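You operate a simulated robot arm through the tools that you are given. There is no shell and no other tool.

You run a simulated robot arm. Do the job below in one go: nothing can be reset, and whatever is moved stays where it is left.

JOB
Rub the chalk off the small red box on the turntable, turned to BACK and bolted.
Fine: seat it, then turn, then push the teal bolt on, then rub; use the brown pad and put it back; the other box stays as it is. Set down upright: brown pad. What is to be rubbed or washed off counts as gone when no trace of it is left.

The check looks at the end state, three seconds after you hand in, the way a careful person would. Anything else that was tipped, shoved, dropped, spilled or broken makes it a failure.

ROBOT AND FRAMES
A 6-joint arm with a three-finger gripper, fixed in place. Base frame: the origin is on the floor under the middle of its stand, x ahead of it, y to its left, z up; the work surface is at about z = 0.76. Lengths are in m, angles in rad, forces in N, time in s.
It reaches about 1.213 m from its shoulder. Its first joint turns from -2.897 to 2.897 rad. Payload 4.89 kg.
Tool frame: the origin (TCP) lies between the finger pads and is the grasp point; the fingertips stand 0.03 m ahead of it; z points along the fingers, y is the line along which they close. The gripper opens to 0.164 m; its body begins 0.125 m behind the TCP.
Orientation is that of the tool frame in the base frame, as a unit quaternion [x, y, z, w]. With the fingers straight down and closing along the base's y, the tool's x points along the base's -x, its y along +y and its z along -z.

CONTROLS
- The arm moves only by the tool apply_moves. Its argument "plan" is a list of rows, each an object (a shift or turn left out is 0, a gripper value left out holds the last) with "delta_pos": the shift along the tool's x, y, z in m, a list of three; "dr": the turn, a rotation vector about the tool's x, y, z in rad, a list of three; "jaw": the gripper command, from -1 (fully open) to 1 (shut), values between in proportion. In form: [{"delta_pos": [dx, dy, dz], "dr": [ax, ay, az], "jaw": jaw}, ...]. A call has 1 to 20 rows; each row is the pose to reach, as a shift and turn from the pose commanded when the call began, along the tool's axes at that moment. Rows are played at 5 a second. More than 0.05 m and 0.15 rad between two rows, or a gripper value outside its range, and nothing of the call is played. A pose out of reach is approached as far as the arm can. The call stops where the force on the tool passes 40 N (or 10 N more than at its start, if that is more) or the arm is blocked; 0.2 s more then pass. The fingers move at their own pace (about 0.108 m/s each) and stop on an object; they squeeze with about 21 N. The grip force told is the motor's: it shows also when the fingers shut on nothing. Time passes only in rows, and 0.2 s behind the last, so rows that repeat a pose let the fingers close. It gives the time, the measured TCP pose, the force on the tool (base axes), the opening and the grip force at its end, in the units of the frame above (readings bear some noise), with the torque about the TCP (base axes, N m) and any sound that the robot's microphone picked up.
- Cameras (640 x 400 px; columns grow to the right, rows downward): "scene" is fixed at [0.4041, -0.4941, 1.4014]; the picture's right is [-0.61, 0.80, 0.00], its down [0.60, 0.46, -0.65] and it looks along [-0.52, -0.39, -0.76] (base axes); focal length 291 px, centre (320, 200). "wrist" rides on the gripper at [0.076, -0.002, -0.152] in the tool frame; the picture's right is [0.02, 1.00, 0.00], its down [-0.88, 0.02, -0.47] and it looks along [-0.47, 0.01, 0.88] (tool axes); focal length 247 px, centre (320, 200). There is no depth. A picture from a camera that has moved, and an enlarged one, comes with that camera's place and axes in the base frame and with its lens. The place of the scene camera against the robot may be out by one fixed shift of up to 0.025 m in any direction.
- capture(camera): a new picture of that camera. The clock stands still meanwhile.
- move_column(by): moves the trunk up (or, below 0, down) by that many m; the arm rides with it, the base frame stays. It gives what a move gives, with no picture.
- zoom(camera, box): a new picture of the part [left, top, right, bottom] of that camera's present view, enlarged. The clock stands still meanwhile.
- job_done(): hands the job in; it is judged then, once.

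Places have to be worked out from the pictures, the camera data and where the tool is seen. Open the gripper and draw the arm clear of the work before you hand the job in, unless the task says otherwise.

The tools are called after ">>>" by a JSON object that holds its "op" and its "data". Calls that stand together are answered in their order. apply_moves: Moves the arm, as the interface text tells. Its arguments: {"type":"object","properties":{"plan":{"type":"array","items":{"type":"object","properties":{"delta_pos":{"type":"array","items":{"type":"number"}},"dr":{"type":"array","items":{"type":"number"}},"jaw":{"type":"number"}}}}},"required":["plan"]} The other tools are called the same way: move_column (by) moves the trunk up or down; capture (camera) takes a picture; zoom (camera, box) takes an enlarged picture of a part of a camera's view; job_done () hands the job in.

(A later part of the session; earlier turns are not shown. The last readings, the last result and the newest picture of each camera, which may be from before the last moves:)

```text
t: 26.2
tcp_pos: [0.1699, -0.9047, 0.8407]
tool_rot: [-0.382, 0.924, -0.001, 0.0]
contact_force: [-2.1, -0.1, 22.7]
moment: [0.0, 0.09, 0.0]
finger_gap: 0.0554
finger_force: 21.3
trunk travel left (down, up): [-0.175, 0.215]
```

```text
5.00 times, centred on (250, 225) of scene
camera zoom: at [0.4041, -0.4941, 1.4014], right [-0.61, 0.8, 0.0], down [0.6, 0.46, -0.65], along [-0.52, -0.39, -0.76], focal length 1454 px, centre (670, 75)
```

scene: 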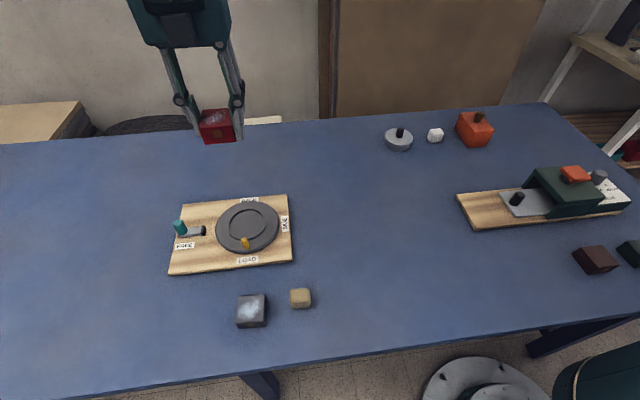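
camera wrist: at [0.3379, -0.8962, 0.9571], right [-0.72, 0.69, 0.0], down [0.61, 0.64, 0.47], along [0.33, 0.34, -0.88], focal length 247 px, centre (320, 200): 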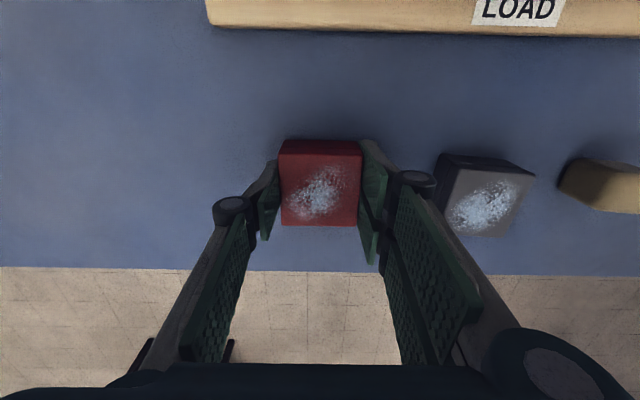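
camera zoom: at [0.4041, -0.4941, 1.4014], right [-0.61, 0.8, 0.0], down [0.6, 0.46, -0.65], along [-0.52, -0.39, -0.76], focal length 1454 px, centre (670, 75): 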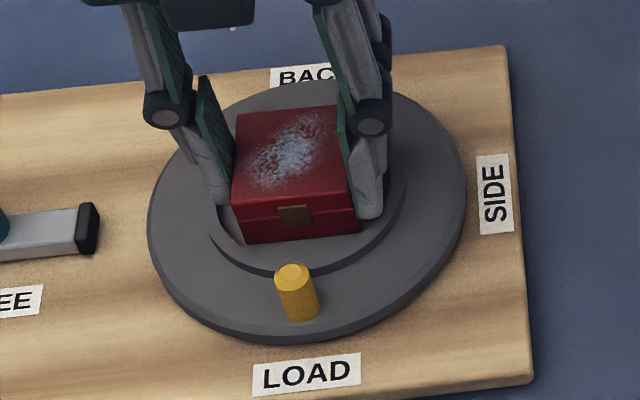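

Contact of 23 N with almost no moment: the box is flat on the seat. Let me check its centring within the ring before releasing.

>>> {"op": "zoom", "data": {"camera": "wrist", "box": [220, 60, 420, 240]}}

>>> {"op": "zoom", "data": {"camera": "scene", "box": [220, 200, 290, 250]}}

```text
2.22 times, centred on (320, 150) of wrist
camera zoom: at [0.1165, -0.96, 0.9935], right [-0.72, 0.69, 0.0], down [0.61, 0.64, 0.47], along [0.33, 0.34, -0.88], focal length 549 px, centre (320, 311)
```

zoom: 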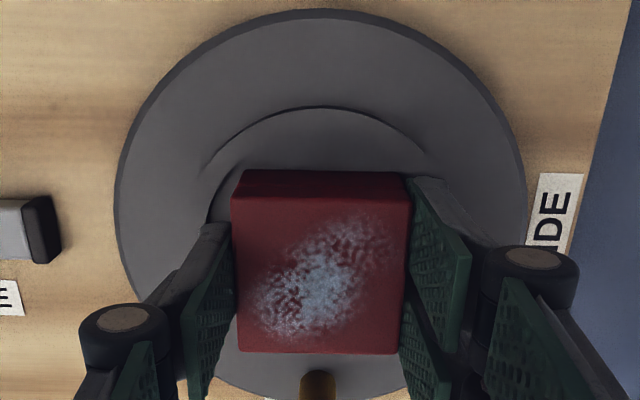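

```text
8.00 times, centred on (255, 225) of scene
camera zoom: at [0.4041, -0.4941, 1.4014], right [-0.61, 0.8, 0.0], down [0.6, 0.46, -0.65], along [-0.52, -0.39, -0.76], focal length 2326 px, centre (840, 0)
```

zoom: 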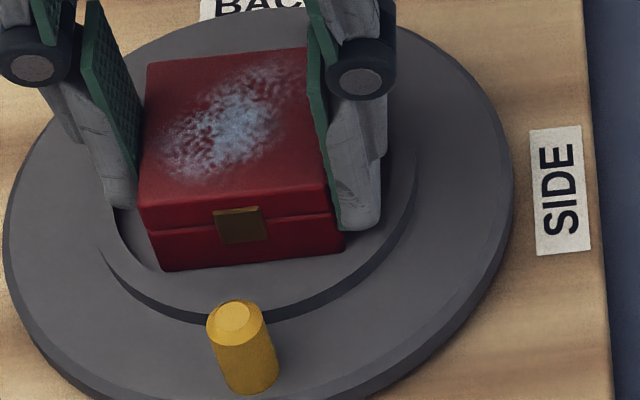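

The box lies centred within roughly 1–2 mm. I relieve the downward force a little and open the fingers, then lift straight up.

>>> {"op": "apply_moves", "data": {"plan": [{"delta_pos": [0, 0, -0.0015], "jaw": 0.6}, {"delta_pos": [0, 0, -0.0015], "jaw": 0.3}, {"delta_pos": [0, 0, -0.0015], "jaw": 0.1}, {"delta_pos": [0, 0, -0.0015], "jaw": -0.1}, {"delta_pos": [0, 0, -0.0015], "jaw": -0.1}]}}

>>> {"op": "zoom", "data": {"camera": "scene", "box": [190, 185, 310, 265]}}

```text
t: 27.4
tcp_pos: [0.1699, -0.9057, 0.8395]
tool_rot: [-0.383, 0.924, -0.001, -0.001]
contact_force: [0.0, 0.6, -0.7]
moment: [0.02, 0.01, 0.05]
finger_gap: 0.0899
finger_force: 0.1
trunk travel left (down, up): [-0.175, 0.215]
```

```text
5.00 times, centred on (250, 225) of scene
camera zoom: at [0.4041, -0.4941, 1.4014], right [-0.61, 0.8, 0.0], down [0.6, 0.46, -0.65], along [-0.52, -0.39, -0.76], focal length 1454 px, centre (670, 75)
```

zoom: 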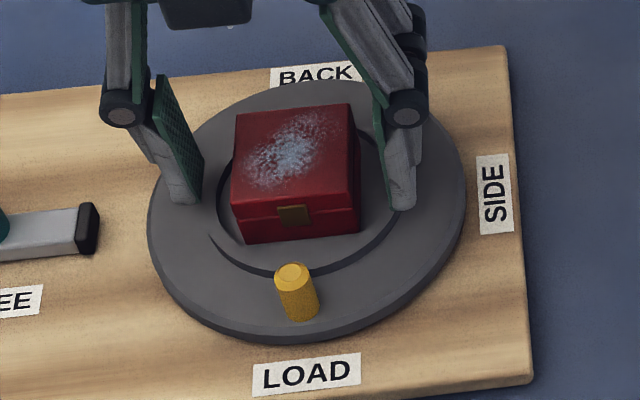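

The box is released on the seat. I raise straight up and look at it.

>>> {"op": "apply_moves", "data": {"plan": [{"delta_pos": [0, 0, -0.02]}, {"delta_pos": [0, 0, -0.05]}, {"delta_pos": [0, 0, -0.09]}, {"delta_pos": [0, 0, -0.13]}, {"delta_pos": [-0.03, 0, -0.17]}, {"delta_pos": [-0.06, 0, -0.2]}, {"delta_pos": [-0.06, 0, -0.2]}]}}

>>> {"op": "zoom", "data": {"camera": "wrist", "box": [180, 0, 460, 175]}}

>>> {"op": "zoom", "data": {"camera": "scene", "box": [160, 185, 310, 285]}}

```text
t: 29.0
tcp_pos: [0.2125, -0.8638, 1.042]
tool_rot: [-0.383, 0.924, -0.001, -0.002]
contact_force: [0.9, 0.8, 0.8]
moment: [-0.07, 0.01, -0.01]
finger_gap: 0.0902
finger_force: 0.1
trunk travel left (down, up): [-0.175, 0.215]
```

```text
2.29 times, centred on (320, 88) of wrist
camera zoom: at [0.1601, -0.9183, 1.195], right [-0.72, 0.69, 0.0], down [0.61, 0.64, 0.47], along [0.33, 0.34, -0.88], focal length 564 px, centre (320, 457)
```

zoom: 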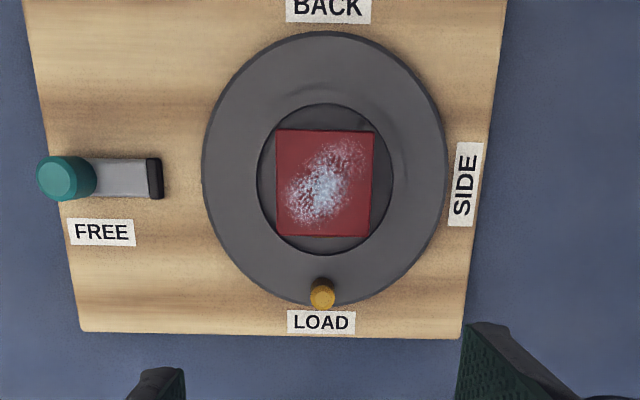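

```text
4.00 times, centred on (235, 235) of scene
camera zoom: at [0.4041, -0.4941, 1.4014], right [-0.61, 0.8, 0.0], down [0.6, 0.46, -0.65], along [-0.52, -0.39, -0.76], focal length 1163 px, centre (660, 60)
```

zoom: 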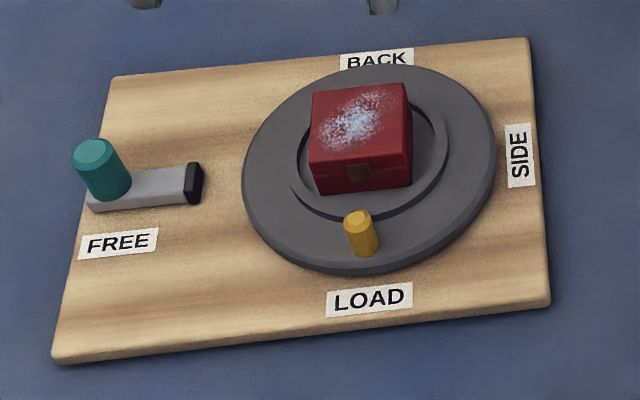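

The box is nicely seated in the ring. Next I turn the disc by the yellow peg, keeping the hand's yaw moving with it; I first test the wrist range by flipping the tool by about 180° in free air.

>>> {"op": "apply_moves", "data": {"plan": [{"dr": [0, 0, 0.15]}, {"dr": [0, 0, 0.3]}, {"dr": [0, 0, 0.45]}, {"dr": [0, 0, 0.6]}, {"dr": [0, 0, 0.75]}, {"dr": [0, 0, 0.9]}, {"dr": [0, 0, 1.05]}, {"dr": [0, 0, 1.2]}, {"dr": [0, 0, 1.35]}, {"dr": [0, 0, 1.5]}, {"dr": [0, 0, 1.65]}, {"dr": [0, 0, 1.8]}, {"dr": [0, 0, 1.95]}, {"dr": [0, 0, 2.1]}, {"dr": [0, 0, 2.25]}, {"dr": [0, 0, 2.4]}, {"dr": [0, 0, 2.55]}, {"dr": [0, 0, 2.7]}, {"dr": [0, 0, 2.85]}, {"dr": [0, 0, 3.0]}]}}

>>> {"op": "capture", "data": {"camera": "scene"}}

```text
t: 33.2
tcp_pos: [0.2122, -0.8634, 1.0404]
tool_rot: [0.895, 0.445, -0.001, 0.0]
contact_force: [0.4, 0.4, 0.1]
moment: [-0.02, 0.0, 0.01]
finger_gap: 0.0901
finger_force: 0.0
trunk travel left (down, up): [-0.175, 0.215]
```

```text
taken
```

scene: 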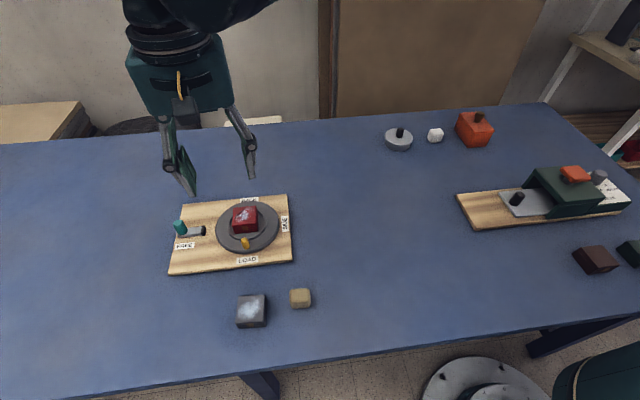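

The flipped yaw is reachable. I complete the flip, move over the peg with the tool centre about 1 cm outside it, and lower to z≈0.95 for a look.

>>> {"op": "apply_moves", "data": {"plan": [{"delta_pos": [0.006, 0.0005, 0.03], "dr": [0, 0, 0.07], "jaw": 0.27}, {"delta_pos": [0.0125, 0.0009, 0.06], "dr": [0, 0, 0.1416], "jaw": 0.27}, {"delta_pos": [0.0125, 0.0009, 0.09], "dr": [0, 0, 0.1416], "jaw": 0.27}, {"delta_pos": [0.0125, 0.0009, 0.09], "dr": [0, 0, 0.1416], "jaw": 0.27}]}}

>>> {"op": "capture", "data": {"camera": "wrist"}}

>>> {"op": "zoom", "data": {"camera": "scene", "box": [150, 150, 330, 290]}}

```text
t: 34.2
tcp_pos: [0.2201, -0.8537, 0.9505]
tool_rot: [0.924, 0.382, -0.001, 0.001]
contact_force: [0.2, -0.3, 0.1]
moment: [0.03, 0.0, 0.0]
finger_gap: 0.0597
finger_force: 0.1
trunk travel left (down, up): [-0.175, 0.215]
```

```text
taken
camera wrist: at [0.2731, -0.7985, 1.1031], right [0.72, -0.69, 0.0], down [-0.61, -0.63, 0.47], along [-0.33, -0.34, -0.88], focal length 247 px, centre (320, 200)
```

wrist: 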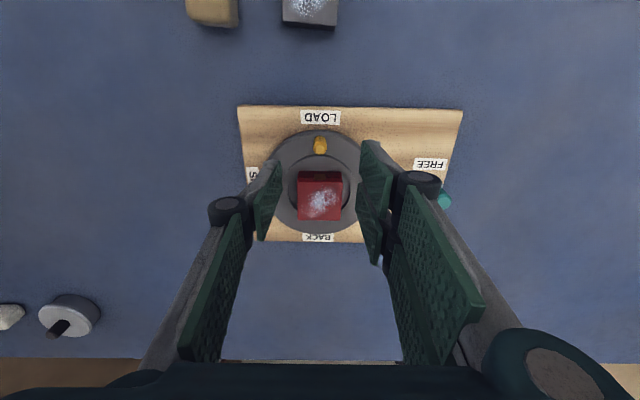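

```text
2.86 times, centred on (240, 220) of scene
camera zoom: at [0.4041, -0.4941, 1.4014], right [-0.61, 0.8, 0.0], down [0.6, 0.46, -0.65], along [-0.52, -0.39, -0.76], focal length 831 px, centre (549, 143)
```

zoom: 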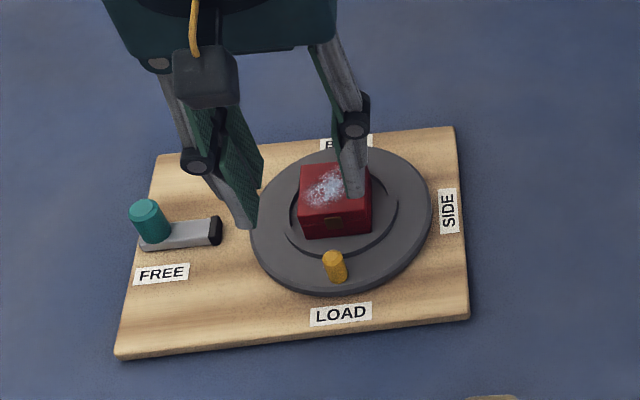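

>>> {"op": "zoom", "data": {"camera": "wrist", "box": [240, 100, 400, 240]}}

```text
2.86 times, centred on (320, 170) of wrist
camera zoom: at [0.2731, -0.7985, 1.1031], right [0.72, -0.69, 0.0], down [-0.61, -0.63, 0.47], along [-0.33, -0.34, -0.88], focal length 706 px, centre (320, 286)
```

zoom: 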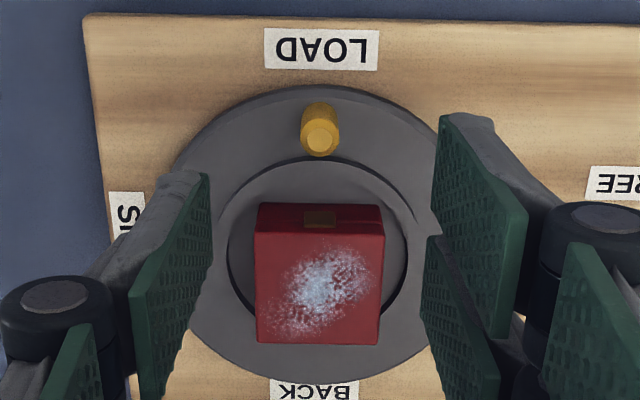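

The peg is about 7 mm inward of the tool axis and laterally centred, peg radius ≈0.063, tool radius ≈0.071. I descend to peg height with fingers on either side and look.

>>> {"op": "apply_moves", "data": {"plan": [{"delta_pos": [0, 0, 0.03]}, {"delta_pos": [0, 0, 0.06]}, {"delta_pos": [0, 0, 0.085]}, {"delta_pos": [0, 0, 0.1]}, {"delta_pos": [0, 0, 0.113]}, {"delta_pos": [0, 0, 0.113]}]}}

>>> {"op": "zoom", "data": {"camera": "scene", "box": [170, 170, 330, 290]}}

>>> {"op": "zoom", "data": {"camera": "wrist", "box": [220, 100, 420, 270]}}

```text
t: 35.6
tcp_pos: [0.2207, -0.8538, 0.8377]
tool_rot: [0.924, 0.382, 0.0, 0.001]
contact_force: [-0.5, -0.8, 0.7]
moment: [0.02, 0.01, -0.02]
finger_gap: 0.0601
finger_force: 0.1
trunk travel left (down, up): [-0.175, 0.215]
```

```text
3.33 times, centred on (250, 230) of scene
camera zoom: at [0.4041, -0.4941, 1.4014], right [-0.61, 0.8, 0.0], down [0.6, 0.46, -0.65], along [-0.52, -0.39, -0.76], focal length 969 px, centre (553, 100)
```

zoom: 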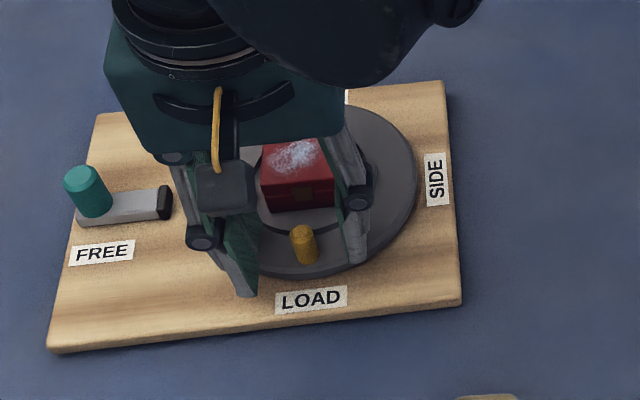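

```text
2.35 times, centred on (320, 185) of wrist
camera zoom: at [0.2733, -0.7985, 0.9903], right [0.72, -0.69, 0.0], down [-0.61, -0.64, 0.47], along [-0.33, -0.34, -0.88], focal length 581 px, centre (320, 235)
```

zoom: 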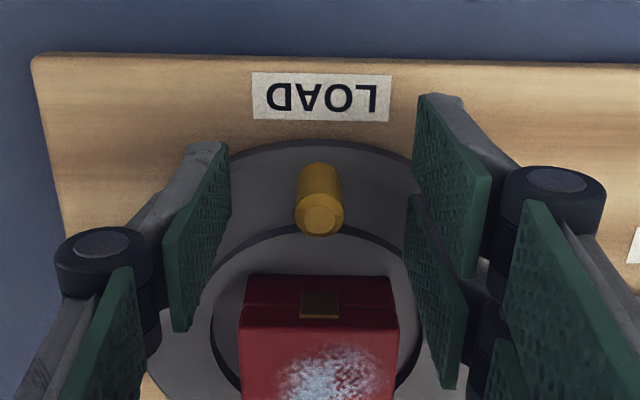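

The peg stands between the finger pads. I close on it.

>>> {"op": "apply_moves", "data": {"plan": [{"jaw": 0.5}, {"jaw": 0.7}, {"jaw": 0.9}, {"jaw": 1.0}, {"jaw": 1.0}, {"jaw": 1.0}]}}

>>> {"op": "zoom", "data": {"camera": "scene", "box": [170, 170, 330, 290]}}

>>> {"op": "zoom", "data": {"camera": "wrist", "box": [220, 100, 420, 270]}}

```text
t: 37.0
tcp_pos: [0.2196, -0.8543, 0.8383]
tool_rot: [0.924, 0.383, -0.002, 0.001]
contact_force: [0.5, 0.5, -0.5]
moment: [0.02, -0.02, 0.03]
finger_gap: 0.0156
finger_force: 21.8
trunk travel left (down, up): [-0.175, 0.215]
```

```text
3.33 times, centred on (250, 230) of scene
camera zoom: at [0.4041, -0.4941, 1.4014], right [-0.61, 0.8, 0.0], down [0.6, 0.46, -0.65], along [-0.52, -0.39, -0.76], focal length 969 px, centre (553, 100)
```

zoom: 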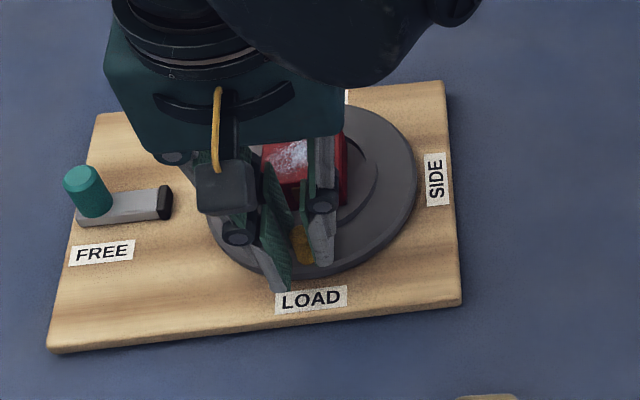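

```text
2.35 times, centred on (320, 185) of wrist
camera zoom: at [0.2733, -0.7985, 0.9905], right [0.72, -0.69, 0.0], down [-0.61, -0.63, 0.47], along [-0.33, -0.34, -0.88], focal length 581 px, centre (320, 235)
```

zoom: 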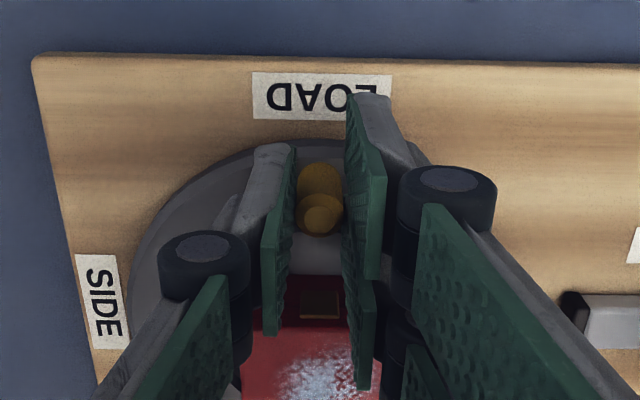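

Peg gripped (gap 0.0156). I make a small trial turn of 0.2 rad toward SIDE and check the forces.

>>> {"op": "apply_moves", "data": {"plan": [{"delta_pos": [-0.0001, -0.0036, 0], "dr": [0, 0, -0.05]}, {"delta_pos": [-0.00036, -0.0071, 0], "dr": [0, 0, -0.1]}, {"delta_pos": [-0.0008, -0.0106, 0], "dr": [0, 0, -0.15]}, {"delta_pos": [-0.0014, -0.0141, 0], "dr": [0, 0, -0.2]}]}}

>>> {"op": "zoom", "data": {"camera": "scene", "box": [170, 170, 330, 290]}}

```text
t: 38.0
tcp_pos: [0.2095, -0.8446, 0.8384]
tool_rot: [0.881, 0.473, 0.0, 0.001]
contact_force: [0.3, 1.2, -0.2]
moment: [0.06, -0.07, -0.04]
finger_gap: 0.0158
finger_force: 21.0
trunk travel left (down, up): [-0.175, 0.215]
```

```text
3.33 times, centred on (250, 230) of scene
camera zoom: at [0.4041, -0.4941, 1.4014], right [-0.61, 0.8, 0.0], down [0.6, 0.46, -0.65], along [-0.52, -0.39, -0.76], focal length 969 px, centre (553, 100)
```

zoom: 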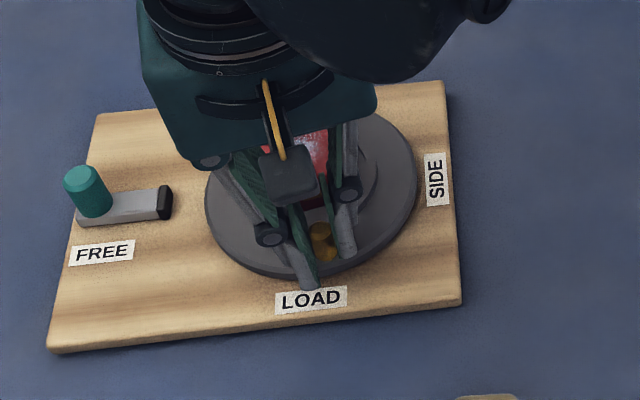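

The peg follows with negligible force. I continue the turn by 1.4 rad.

>>> {"op": "apply_moves", "data": {"plan": [{"delta_pos": [-0.00036, -0.00709, 0], "dr": [0, 0, -0.1]}, {"delta_pos": [-0.00142, -0.01411, 0], "dr": [0, 0, -0.2]}, {"delta_pos": [-0.00317, -0.02098, 0], "dr": [0, 0, -0.3]}, {"delta_pos": [-0.00561, -0.02765, 0], "dr": [0, 0, -0.4]}, {"delta_pos": [-0.00869, -0.03404, 0], "dr": [0, 0, -0.5]}, {"delta_pos": [-0.0124, -0.04009, 0], "dr": [0, 0, -0.6]}, {"delta_pos": [-0.0167, -0.04574, 0], "dr": [0, 0, -0.7]}, {"delta_pos": [-0.02153, -0.05093, 0], "dr": [0, 0, -0.8]}, {"delta_pos": [-0.02687, -0.05562, 0], "dr": [0, 0, -0.9]}, {"delta_pos": [-0.03264, -0.05974, 0], "dr": [0, 0, -1.0]}, {"delta_pos": [-0.03879, -0.06328, 0], "dr": [0, 0, -1.1]}, {"delta_pos": [-0.04527, -0.06617, 0], "dr": [0, 0, -1.2]}, {"delta_pos": [-0.05201, -0.06841, 0], "dr": [0, 0, -1.3]}, {"delta_pos": [-0.05893, -0.06997, 0], "dr": [0, 0, -1.4]}]}}

>>> {"op": "zoom", "data": {"camera": "scene", "box": [170, 150, 330, 290]}}

>>> {"op": "zoom", "data": {"camera": "wrist", "box": [220, 100, 420, 270]}}

```text
t: 41.0
tcp_pos: [0.1181, -0.8559, 0.8386]
tool_rot: [0.369, 0.93, -0.001, 0.001]
contact_force: [-8.0, 7.6, 1.0]
moment: [0.24, 0.3, -0.01]
finger_gap: 0.0158
finger_force: 20.6
trunk travel left (down, up): [-0.175, 0.215]
```

```text
2.86 times, centred on (250, 220) of scene
camera zoom: at [0.4041, -0.4941, 1.4014], right [-0.61, 0.8, 0.0], down [0.6, 0.46, -0.65], along [-0.52, -0.39, -0.76], focal length 831 px, centre (520, 143)
```

zoom: 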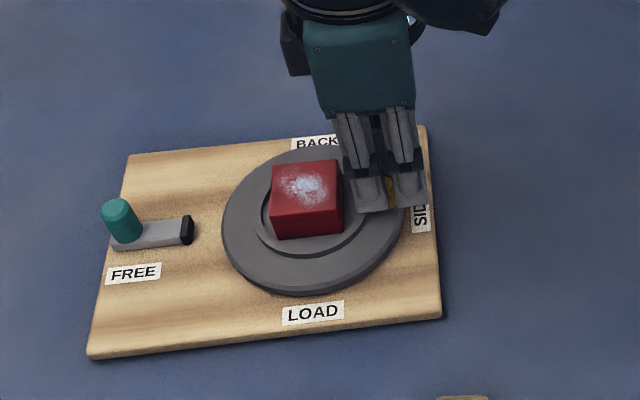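

```text
2.35 times, centred on (320, 185) of wrist
camera zoom: at [0.0612, -0.8039, 0.9906], right [0.67, 0.74, 0.0], down [0.65, -0.59, 0.47], along [0.35, -0.32, -0.88], focal length 581 px, centre (320, 235)
```

zoom: 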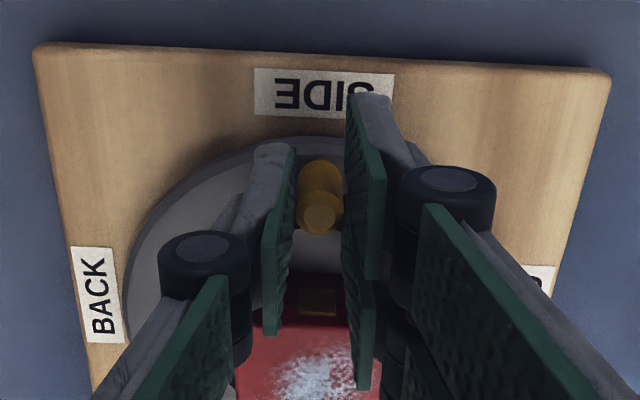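

The disc is at about SIDE now, box turned along. A mild 11 N outward force suggests a 1 mm radial mismatch, so I add 1 mm outward and continue the remaining 1.54 rad to BACK.

>>> {"op": "apply_moves", "data": {"plan": [{"delta_pos": [0.00065, -0.00709, 0], "dr": [0, 0, -0.1]}, {"delta_pos": [-0.00042, -0.01411, 0], "dr": [0, 0, -0.2]}, {"delta_pos": [-0.00217, -0.02098, 0], "dr": [0, 0, -0.3]}, {"delta_pos": [-0.00461, -0.02765, 0], "dr": [0, 0, -0.4]}, {"delta_pos": [-0.00769, -0.03404, 0], "dr": [0, 0, -0.5]}, {"delta_pos": [-0.0114, -0.04009, 0], "dr": [0, 0, -0.6]}, {"delta_pos": [-0.0157, -0.04574, 0], "dr": [0, 0, -0.7]}, {"delta_pos": [-0.02053, -0.05093, 0], "dr": [0, 0, -0.8]}, {"delta_pos": [-0.02587, -0.05562, 0], "dr": [0, 0, -0.9]}, {"delta_pos": [-0.03164, -0.05974, 0], "dr": [0, 0, -1.0]}]}}

>>> {"op": "zoom", "data": {"camera": "scene", "box": [170, 150, 330, 290]}}

```text
t: 43.2
tcp_pos: [0.1007, -0.9204, 0.838]
tool_rot: [-0.122, 0.993, -0.002, 0.0]
contact_force: [-7.0, -2.9, -0.1]
moment: [-0.07, 0.14, -0.01]
finger_gap: 0.0158
finger_force: 20.3
trunk travel left (down, up): [-0.175, 0.215]
```

```text
2.86 times, centred on (250, 220) of scene
camera zoom: at [0.4041, -0.4941, 1.4014], right [-0.61, 0.8, 0.0], down [0.6, 0.46, -0.65], along [-0.52, -0.39, -0.76], focal length 831 px, centre (520, 143)
```

zoom: 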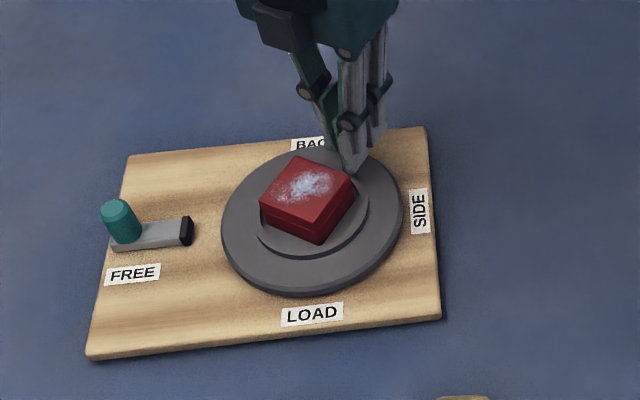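

Force is small (7.5 N, radial). I finish the last 0.54 rad to BACK.

>>> {"op": "apply_moves", "data": {"plan": [{"delta_pos": [0.00065, -0.00709, 0], "dr": [0, 0, -0.1]}, {"delta_pos": [-0.00042, -0.01411, 0], "dr": [0, 0, -0.2]}, {"delta_pos": [-0.00217, -0.02098, 0], "dr": [0, 0, -0.3]}, {"delta_pos": [-0.00461, -0.02765, 0], "dr": [0, 0, -0.4]}, {"delta_pos": [-0.00769, -0.03404, 0], "dr": [0, 0, -0.5]}, {"delta_pos": [-0.00916, -0.0366, 0], "dr": [0, 0, -0.5416]}, {"delta_pos": [-0.00916, -0.0366, 0], "dr": [0, 0, -0.5416]}]}}

>>> {"op": "zoom", "data": {"camera": "scene", "box": [170, 150, 330, 290]}}

>>> {"op": "zoom", "data": {"camera": "wrist", "box": [220, 60, 420, 230]}}

```text
t: 44.8
tcp_pos: [0.12, -0.954, 0.8373]
tool_rot: [-0.383, 0.924, -0.001, -0.001]
contact_force: [2.8, 4.4, 0.1]
moment: [0.08, -0.08, 0.07]
finger_gap: 0.0157
finger_force: 20.9
trunk travel left (down, up): [-0.175, 0.215]
```

```text
2.86 times, centred on (250, 220) of scene
camera zoom: at [0.4041, -0.4941, 1.4014], right [-0.61, 0.8, 0.0], down [0.6, 0.46, -0.65], along [-0.52, -0.39, -0.76], focal length 831 px, centre (520, 143)
```

zoom: 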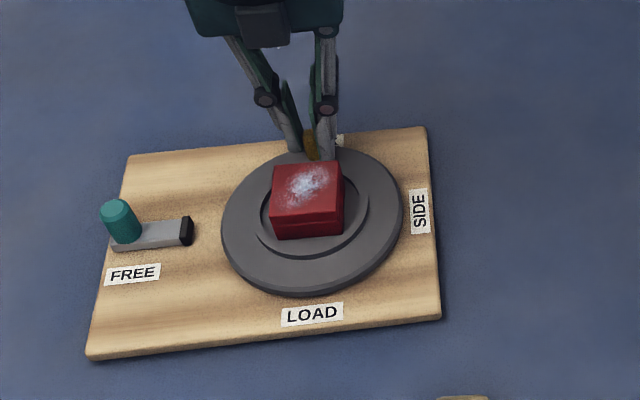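

```text
2.35 times, centred on (320, 145) of wrist
camera zoom: at [0.0656, -1.0091, 0.991], right [-0.72, 0.69, 0.0], down [0.61, 0.64, 0.47], along [0.33, 0.34, -0.88], focal length 581 px, centre (320, 329)
```

zoom: 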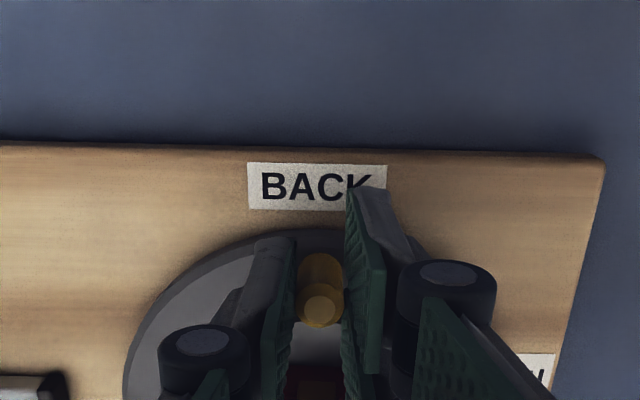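

The peg is at BACK. I open the fingers, lift away and measure the disc's angle from above.

>>> {"op": "apply_moves", "data": {"plan": [{"jaw": 0.7}, {"jaw": 0.5}, {"jaw": 0.3}, {"jaw": 0.27}, {"delta_pos": [0, 0, -0.02], "jaw": 0.27}, {"delta_pos": [0, 0, -0.06], "jaw": 0.27}, {"delta_pos": [0, 0, -0.11], "jaw": 0.27}, {"delta_pos": [-0.02, 0, -0.155], "jaw": 0.27}, {"delta_pos": [-0.06, 0, -0.18], "jaw": 0.27}, {"delta_pos": [-0.1, 0, -0.2], "jaw": 0.27}, {"delta_pos": [-0.13, 0, -0.2], "jaw": 0.27}, {"delta_pos": [-0.13, 0, -0.2], "jaw": 0.27}]}}

>>> {"op": "zoom", "data": {"camera": "wrist", "box": [180, 0, 460, 175]}}

>>> {"op": "zoom", "data": {"camera": "scene", "box": [160, 185, 310, 285]}}

```text
t: 47.4
tcp_pos: [0.2118, -0.8616, 1.0389]
tool_rot: [-0.382, 0.924, -0.001, 0.0]
contact_force: [0.7, 1.2, 1.0]
moment: [-0.06, 0.0, -0.03]
finger_gap: 0.0598
finger_force: 0.1
trunk travel left (down, up): [-0.175, 0.215]
```

```text
2.29 times, centred on (320, 88) of wrist
camera zoom: at [0.1583, -0.917, 1.1909], right [-0.72, 0.69, 0.0], down [0.61, 0.64, 0.47], along [0.33, 0.34, -0.88], focal length 564 px, centre (320, 457)
```

zoom: 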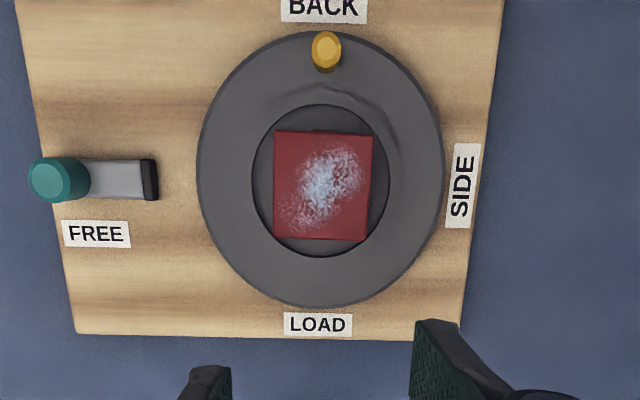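

```text
4.00 times, centred on (235, 235) of scene
camera zoom: at [0.4041, -0.4941, 1.4014], right [-0.61, 0.8, 0.0], down [0.6, 0.46, -0.65], along [-0.52, -0.39, -0.76], focal length 1163 px, centre (660, 60)
```

zoom: 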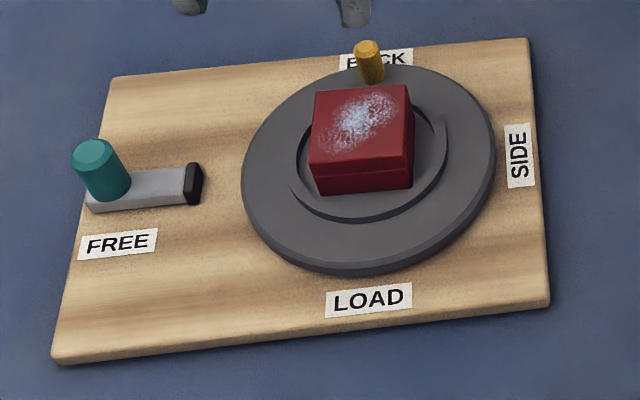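

The peg looks about 2° short of BACK (peg ~2 mm toward SIDE, box edges agree). I regrip the peg and nudge the disc a further 0.035 rad.

>>> {"op": "apply_moves", "data": {"plan": [{"delta_pos": [0.03, 0, 0]}, {"delta_pos": [0.07, 0, 0.02]}, {"delta_pos": [0.11, 0, 0.045]}, {"delta_pos": [0.13, 0, 0.09]}, {"delta_pos": [0.13, 0, 0.13]}, {"delta_pos": [0.13, 0, 0.165]}, {"delta_pos": [0.13, 0, 0.185]}, {"delta_pos": [0.13, 0, 0.2]}, {"delta_pos": [0.13, 0, 0.2], "jaw": 0.5}, {"delta_pos": [0.13, 0, 0.2], "jaw": 0.8}, {"delta_pos": [0.13, 0, 0.2], "jaw": 1.0}, {"delta_pos": [0.13, 0, 0.2], "jaw": 1.0}, {"delta_pos": [0.13, 0, 0.2], "jaw": 1.0}]}}

>>> {"op": "zoom", "data": {"camera": "scene", "box": [170, 150, 330, 290]}}

```text
t: 50.2
tcp_pos: [0.1171, -0.9548, 0.8384]
tool_rot: [-0.382, 0.924, -0.001, 0.0]
contact_force: [-0.1, 1.0, -0.3]
moment: [-0.02, 0.06, 0.1]
finger_gap: 0.0157
finger_force: 21.4
trunk travel left (down, up): [-0.175, 0.215]
```

```text
2.86 times, centred on (250, 220) of scene
camera zoom: at [0.4041, -0.4941, 1.4014], right [-0.61, 0.8, 0.0], down [0.6, 0.46, -0.65], along [-0.52, -0.39, -0.76], focal length 831 px, centre (520, 143)
```

zoom: 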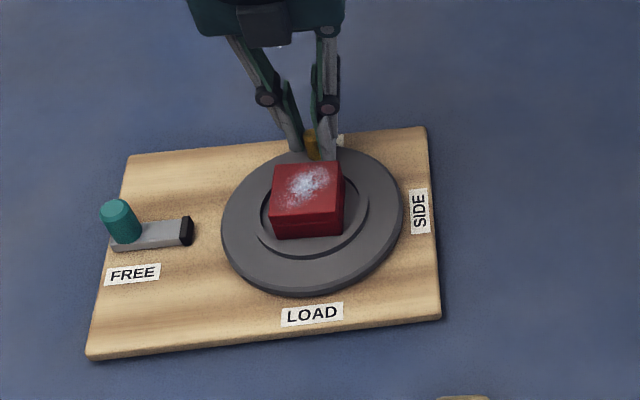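

Peg gripped again. I nudge 0.035 rad further, release, lift, and re-measure.

>>> {"op": "apply_moves", "data": {"plan": [{"delta_pos": [0, -0.0012, 0], "dr": [0, 0, -0.0175]}, {"delta_pos": [0, -0.0025, 0], "dr": [0, 0, -0.035]}, {"delta_pos": [0, -0.0025, 0], "dr": [0, 0, -0.035]}, {"delta_pos": [0, -0.0025, 0], "dr": [0, 0, -0.035], "jaw": 0.7}, {"delta_pos": [0, -0.0025, 0], "dr": [0, 0, -0.035], "jaw": 0.5}, {"delta_pos": [0, -0.0025, 0], "dr": [0, 0, -0.035], "jaw": 0.27}, {"delta_pos": [0, -0.0025, 0], "dr": [0, 0, -0.035], "jaw": 0.27}, {"delta_pos": [0, -0.0025, -0.02], "dr": [0, 0, 0], "jaw": 0.27}, {"delta_pos": [0, -0.0025, -0.06], "jaw": 0.27}, {"delta_pos": [0, 0, -0.11], "jaw": 0.27}, {"delta_pos": [-0.02, 0, -0.155], "jaw": 0.27}, {"delta_pos": [-0.06, 0, -0.18], "jaw": 0.27}, {"delta_pos": [-0.1, 0, -0.2], "jaw": 0.27}, {"delta_pos": [-0.12, 0, -0.2], "jaw": 0.27}, {"delta_pos": [-0.12, 0, -0.2], "jaw": 0.27}]}}

>>> {"op": "zoom", "data": {"camera": "wrist", "box": [180, 0, 460, 175]}}

>>> {"op": "zoom", "data": {"camera": "scene", "box": [160, 185, 310, 285]}}

```text
t: 53.4
tcp_pos: [0.2046, -0.8678, 1.0379]
tool_rot: [-0.382, 0.924, -0.002, -0.001]
contact_force: [0.2, 0.9, 0.7]
moment: [-0.05, 0.09, -0.03]
finger_gap: 0.0596
finger_force: 0.1
trunk travel left (down, up): [-0.175, 0.215]
```

```text
2.29 times, centred on (320, 88) of wrist
camera zoom: at [0.1513, -0.923, 1.1911], right [-0.72, 0.69, 0.0], down [0.61, 0.64, 0.47], along [0.33, 0.34, -0.88], focal length 564 px, centre (320, 457)
```

zoom: 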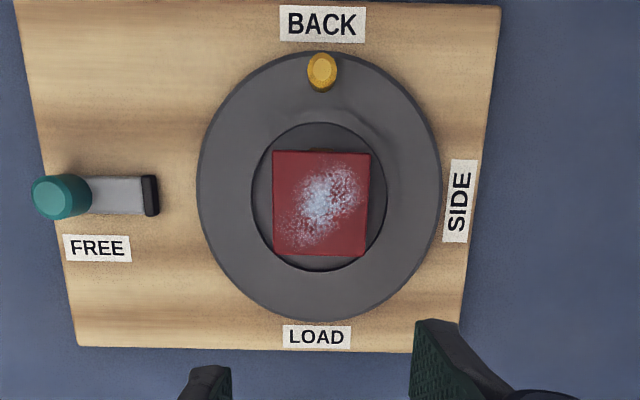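

```text
4.00 times, centred on (235, 235) of scene
camera zoom: at [0.4041, -0.4941, 1.4014], right [-0.61, 0.8, 0.0], down [0.6, 0.46, -0.65], along [-0.52, -0.39, -0.76], focal length 1163 px, centre (660, 60)
```

zoom: 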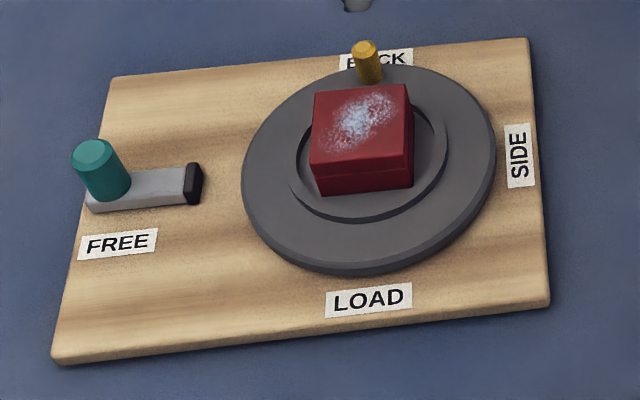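

The peg now lies on the BACK–LOAD line and the box edges match the board. Next the bolt: I move over the teal knob and look.

>>> {"op": "apply_moves", "data": {"plan": [{"delta_pos": [0.013, -0.038, 0.01]}, {"delta_pos": [0.026, -0.076, 0.025]}, {"delta_pos": [0.039, -0.114, 0.045]}, {"delta_pos": [0.052, -0.152, 0.065]}, {"delta_pos": [0.052, -0.152, 0.085]}, {"delta_pos": [0.052, -0.152, 0.085]}]}}

>>> {"op": "zoom", "data": {"camera": "wrist", "box": [220, 70, 420, 230]}}

>>> {"op": "zoom", "data": {"camera": "scene", "box": [130, 130, 310, 270]}}

```text
t: 54.8
tcp_pos: [0.2745, -1.014, 0.9522]
tool_rot: [-0.383, 0.924, -0.001, -0.001]
contact_force: [0.7, 0.0, -1.3]
moment: [0.09, 0.03, 0.01]
finger_gap: 0.0597
finger_force: 0.0
trunk travel left (down, up): [-0.175, 0.215]
```

```text
2.50 times, centred on (320, 150) of wrist
camera zoom: at [0.2218, -1.0689, 1.1058], right [-0.72, 0.69, 0.0], down [0.61, 0.64, 0.47], along [0.33, 0.34, -0.88], focal length 617 px, centre (320, 325)
```

zoom: 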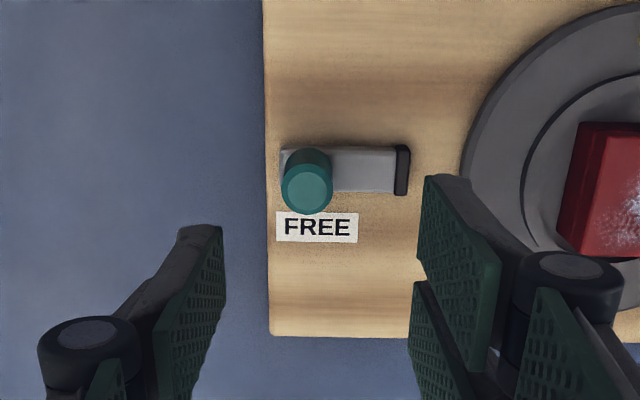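

```text
2.86 times, centred on (220, 200) of scene
camera zoom: at [0.4041, -0.4941, 1.4014], right [-0.61, 0.8, 0.0], down [0.6, 0.46, -0.65], along [-0.52, -0.39, -0.76], focal length 831 px, centre (606, 200)
```

zoom: 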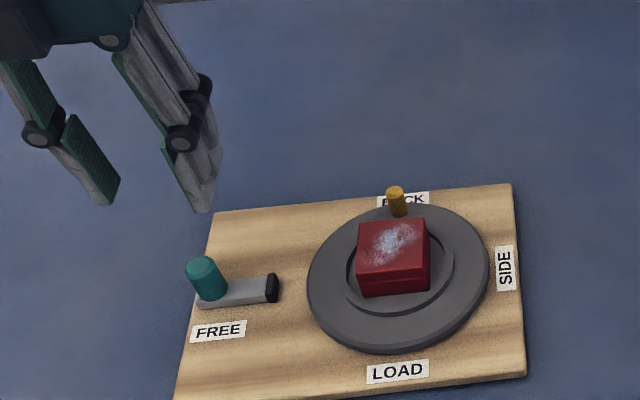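

The knob is at tool offset (0.000, -0.0066). I align and descend around it to z≈0.84.

>>> {"op": "apply_moves", "data": {"plan": [{"delta_pos": [0, -0.0066, 0.03]}, {"delta_pos": [0, -0.0066, 0.06]}, {"delta_pos": [0, -0.0066, 0.085]}, {"delta_pos": [0, -0.0066, 0.1]}, {"delta_pos": [0, -0.0066, 0.112]}, {"delta_pos": [0, -0.0066, 0.112]}]}}

>>> {"op": "zoom", "data": {"camera": "wrist", "box": [220, 90, 420, 250]}}

>>> {"op": "zoom", "data": {"camera": "scene", "box": [130, 170, 270, 270]}}

```text
t: 56.2
tcp_pos: [0.2775, -1.0182, 0.8401]
tool_rot: [-0.383, 0.924, -0.001, -0.001]
contact_force: [0.4, 0.1, 0.2]
moment: [0.02, 0.0, -0.02]
finger_gap: 0.0597
finger_force: 0.0
trunk travel left (down, up): [-0.175, 0.215]
```

```text
2.50 times, centred on (320, 170) of wrist
camera zoom: at [0.2258, -1.0724, 0.9937], right [-0.72, 0.69, 0.0], down [0.61, 0.64, 0.47], along [0.33, 0.34, -0.88], focal length 617 px, centre (320, 275)
```

zoom: 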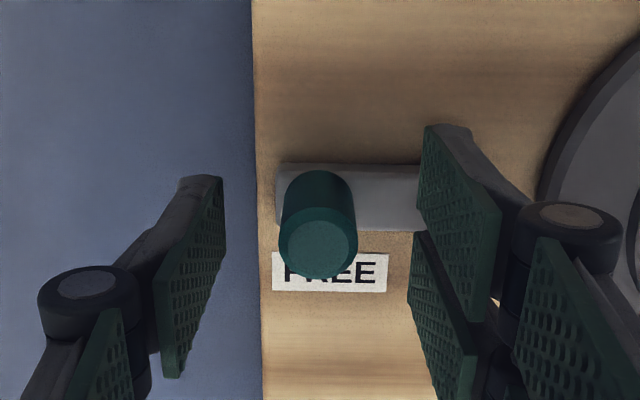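

```text
4.00 times, centred on (200, 220) of scene
camera zoom: at [0.4041, -0.4941, 1.4014], right [-0.61, 0.8, 0.0], down [0.6, 0.46, -0.65], along [-0.52, -0.39, -0.76], focal length 1163 px, centre (800, 120)
```

zoom: 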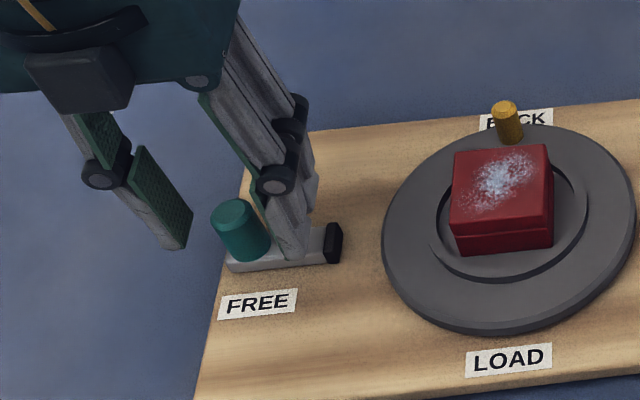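

The fingers straddle the knob above the bar. I narrow the gap to 35 mm and push right toward the disc in small steps.

>>> {"op": "apply_moves", "data": {"plan": [{"jaw": 0.57}, {"jaw": 0.57}, {"jaw": 0.57}, {"delta_pos": [0, 0.004, 0], "jaw": 0.57}, {"delta_pos": [0, 0.008, 0], "jaw": 0.57}, {"delta_pos": [0, 0.012, 0], "jaw": 0.57}, {"delta_pos": [0, 0.016, 0], "jaw": 0.57}]}}

>>> {"op": "zoom", "data": {"camera": "scene", "box": [130, 170, 270, 270]}}

>>> {"op": "zoom", "data": {"camera": "wrist", "box": [220, 90, 420, 250]}}

```text
t: 57.8
tcp_pos: [0.2678, -1.0069, 0.841]
tool_rot: [-0.381, 0.924, -0.001, -0.001]
contact_force: [1.4, 0.1, -0.3]
moment: [-0.01, -0.01, 0.03]
finger_gap: 0.0358
finger_force: 0.1
trunk travel left (down, up): [-0.175, 0.215]
```

```text
4.00 times, centred on (200, 220) of scene
camera zoom: at [0.4041, -0.4941, 1.4014], right [-0.61, 0.8, 0.0], down [0.6, 0.46, -0.65], along [-0.52, -0.39, -0.76], focal length 1163 px, centre (800, 120)
```

zoom: 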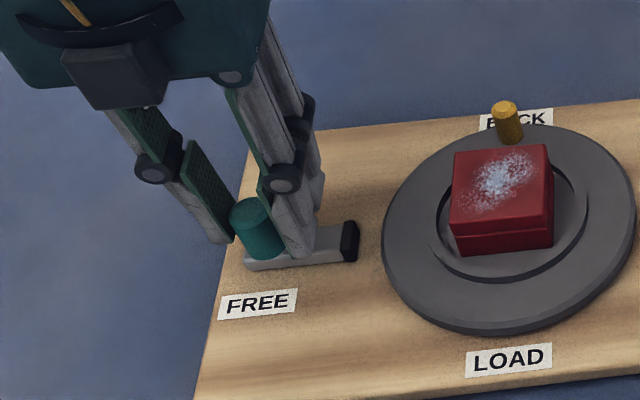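

```text
2.50 times, centred on (320, 170) of wrist
camera zoom: at [0.2144, -1.0616, 0.994], right [-0.72, 0.69, 0.0], down [0.61, 0.64, 0.47], along [0.33, 0.34, -0.88], focal length 617 px, centre (320, 275)
```

zoom: 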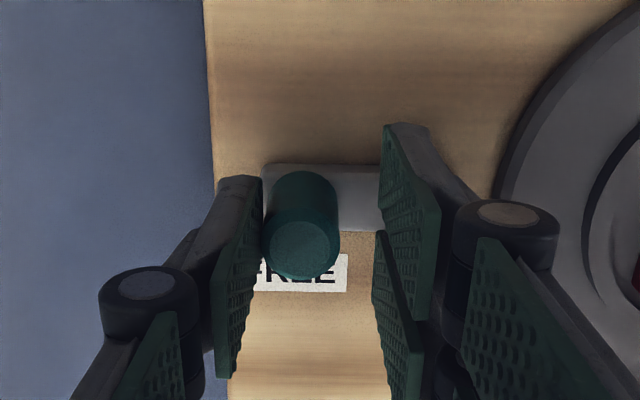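

The bolt slides freely under the push (tip moved ~11 mm). I continue pushing.

>>> {"op": "apply_moves", "data": {"plan": [{"delta_pos": [0, 0.004, 0]}, {"delta_pos": [0, 0.008, 0]}, {"delta_pos": [0, 0.012, 0]}, {"delta_pos": [0, 0.015, 0]}]}}

>>> {"op": "zoom", "data": {"camera": "scene", "box": [130, 170, 270, 270]}}

```text
t: 58.8
tcp_pos: [0.2565, -0.9956, 0.8398]
tool_rot: [-0.382, 0.924, 0.0, 0.001]
contact_force: [1.6, -2.8, 1.4]
moment: [-0.07, -0.03, -0.01]
finger_gap: 0.0368
finger_force: 1.4
trunk travel left (down, up): [-0.175, 0.215]
```

```text
4.00 times, centred on (200, 220) of scene
camera zoom: at [0.4041, -0.4941, 1.4014], right [-0.61, 0.8, 0.0], down [0.6, 0.46, -0.65], along [-0.52, -0.39, -0.76], focal length 1163 px, centre (800, 120)
```

zoom: 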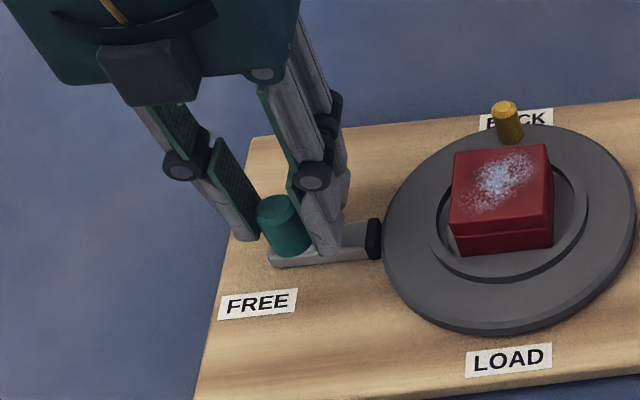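

The tip has reached the disc edge; I push on gently in 2 mm steps to the stop.

>>> {"op": "apply_moves", "data": {"plan": [{"delta_pos": [0, 0.002, 0]}, {"delta_pos": [0, 0.004, 0]}, {"delta_pos": [0, 0.006, 0]}]}}

>>> {"op": "zoom", "data": {"camera": "scene", "box": [150, 190, 270, 270]}}

>>> {"op": "zoom", "data": {"camera": "wrist", "box": [220, 90, 420, 250]}}

```text
t: 59.6
tcp_pos: [0.2528, -0.9924, 0.84]
tool_rot: [-0.382, 0.924, 0.0, 0.0]
contact_force: [10.3, -11.6, 2.9]
moment: [-0.33, -0.34, -0.02]
finger_gap: 0.0418
finger_force: 8.0
trunk travel left (down, up): [-0.175, 0.215]
```

```text
5.00 times, centred on (210, 230) of scene
camera zoom: at [0.4041, -0.4941, 1.4014], right [-0.61, 0.8, 0.0], down [0.6, 0.46, -0.65], along [-0.52, -0.39, -0.76], focal length 1454 px, centre (870, 50)
```

zoom: 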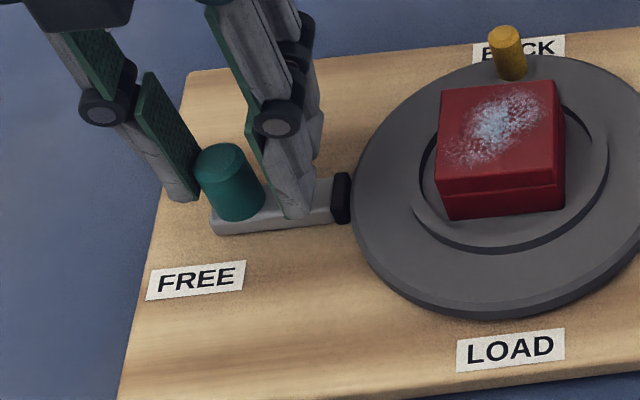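

```text
2.50 times, centred on (320, 170) of wrist
camera zoom: at [0.2004, -1.047, 0.9941], right [-0.72, 0.69, 0.0], down [0.61, 0.64, 0.47], along [0.33, 0.34, -0.88], focal length 617 px, centre (320, 275)
```

zoom: 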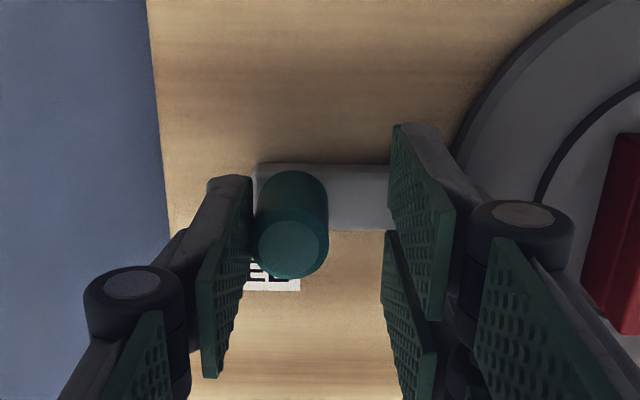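

The bolt resists now (about 15 N, finger yielding). Let me look closely at the tip against the disc rim.

>>> {"op": "zoom", "data": {"camera": "scene", "box": [180, 210, 240, 250]}}

```text
10.00 times, centred on (210, 230) of scene
camera zoom: at [0.4041, -0.4941, 1.4014], right [-0.61, 0.8, 0.0], down [0.6, 0.46, -0.65], along [-0.52, -0.39, -0.76], focal length 2908 px, centre (1420, -100)
```

zoom: 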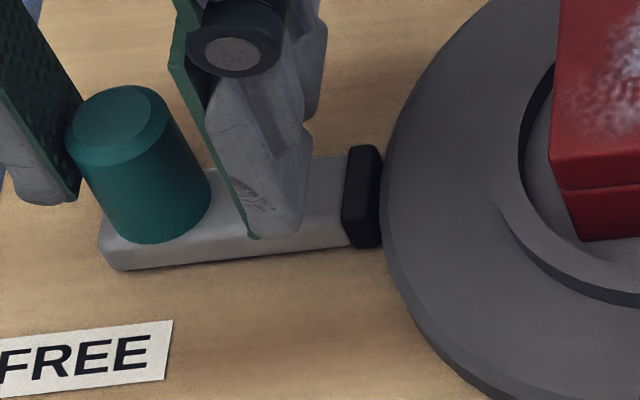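

The black tip is pressed against the disc rim. I push a few mm more to make sure it is fully home, then compare.

>>> {"op": "apply_moves", "data": {"plan": [{"delta_pos": [0, 0.002, 0]}, {"delta_pos": [0, 0.004, 0]}, {"delta_pos": [0, 0.004, 0]}]}}

>>> {"op": "zoom", "data": {"camera": "scene", "box": [180, 210, 240, 250]}}

```text
t: 60.4
tcp_pos: [0.2488, -0.9882, 0.8416]
tool_rot: [-0.382, 0.924, 0.0, -0.001]
contact_force: [0.2, -1.0, -0.5]
moment: [-0.04, -0.04, 0.0]
finger_gap: 0.0357
finger_force: 0.3
trunk travel left (down, up): [-0.175, 0.215]
```

```text
10.00 times, centred on (210, 230) of scene
camera zoom: at [0.4041, -0.4941, 1.4014], right [-0.61, 0.8, 0.0], down [0.6, 0.46, -0.65], along [-0.52, -0.39, -0.76], focal length 2908 px, centre (1420, -100)
```

zoom: 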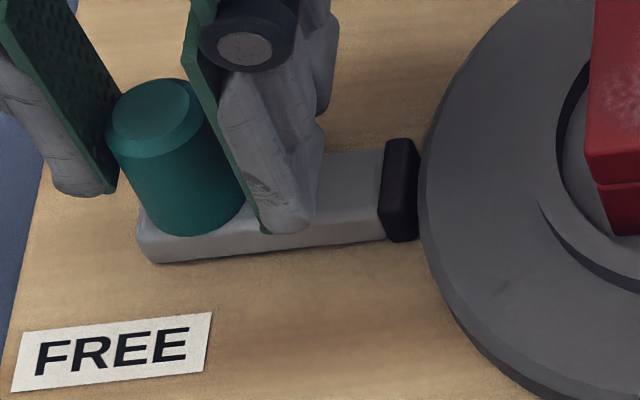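

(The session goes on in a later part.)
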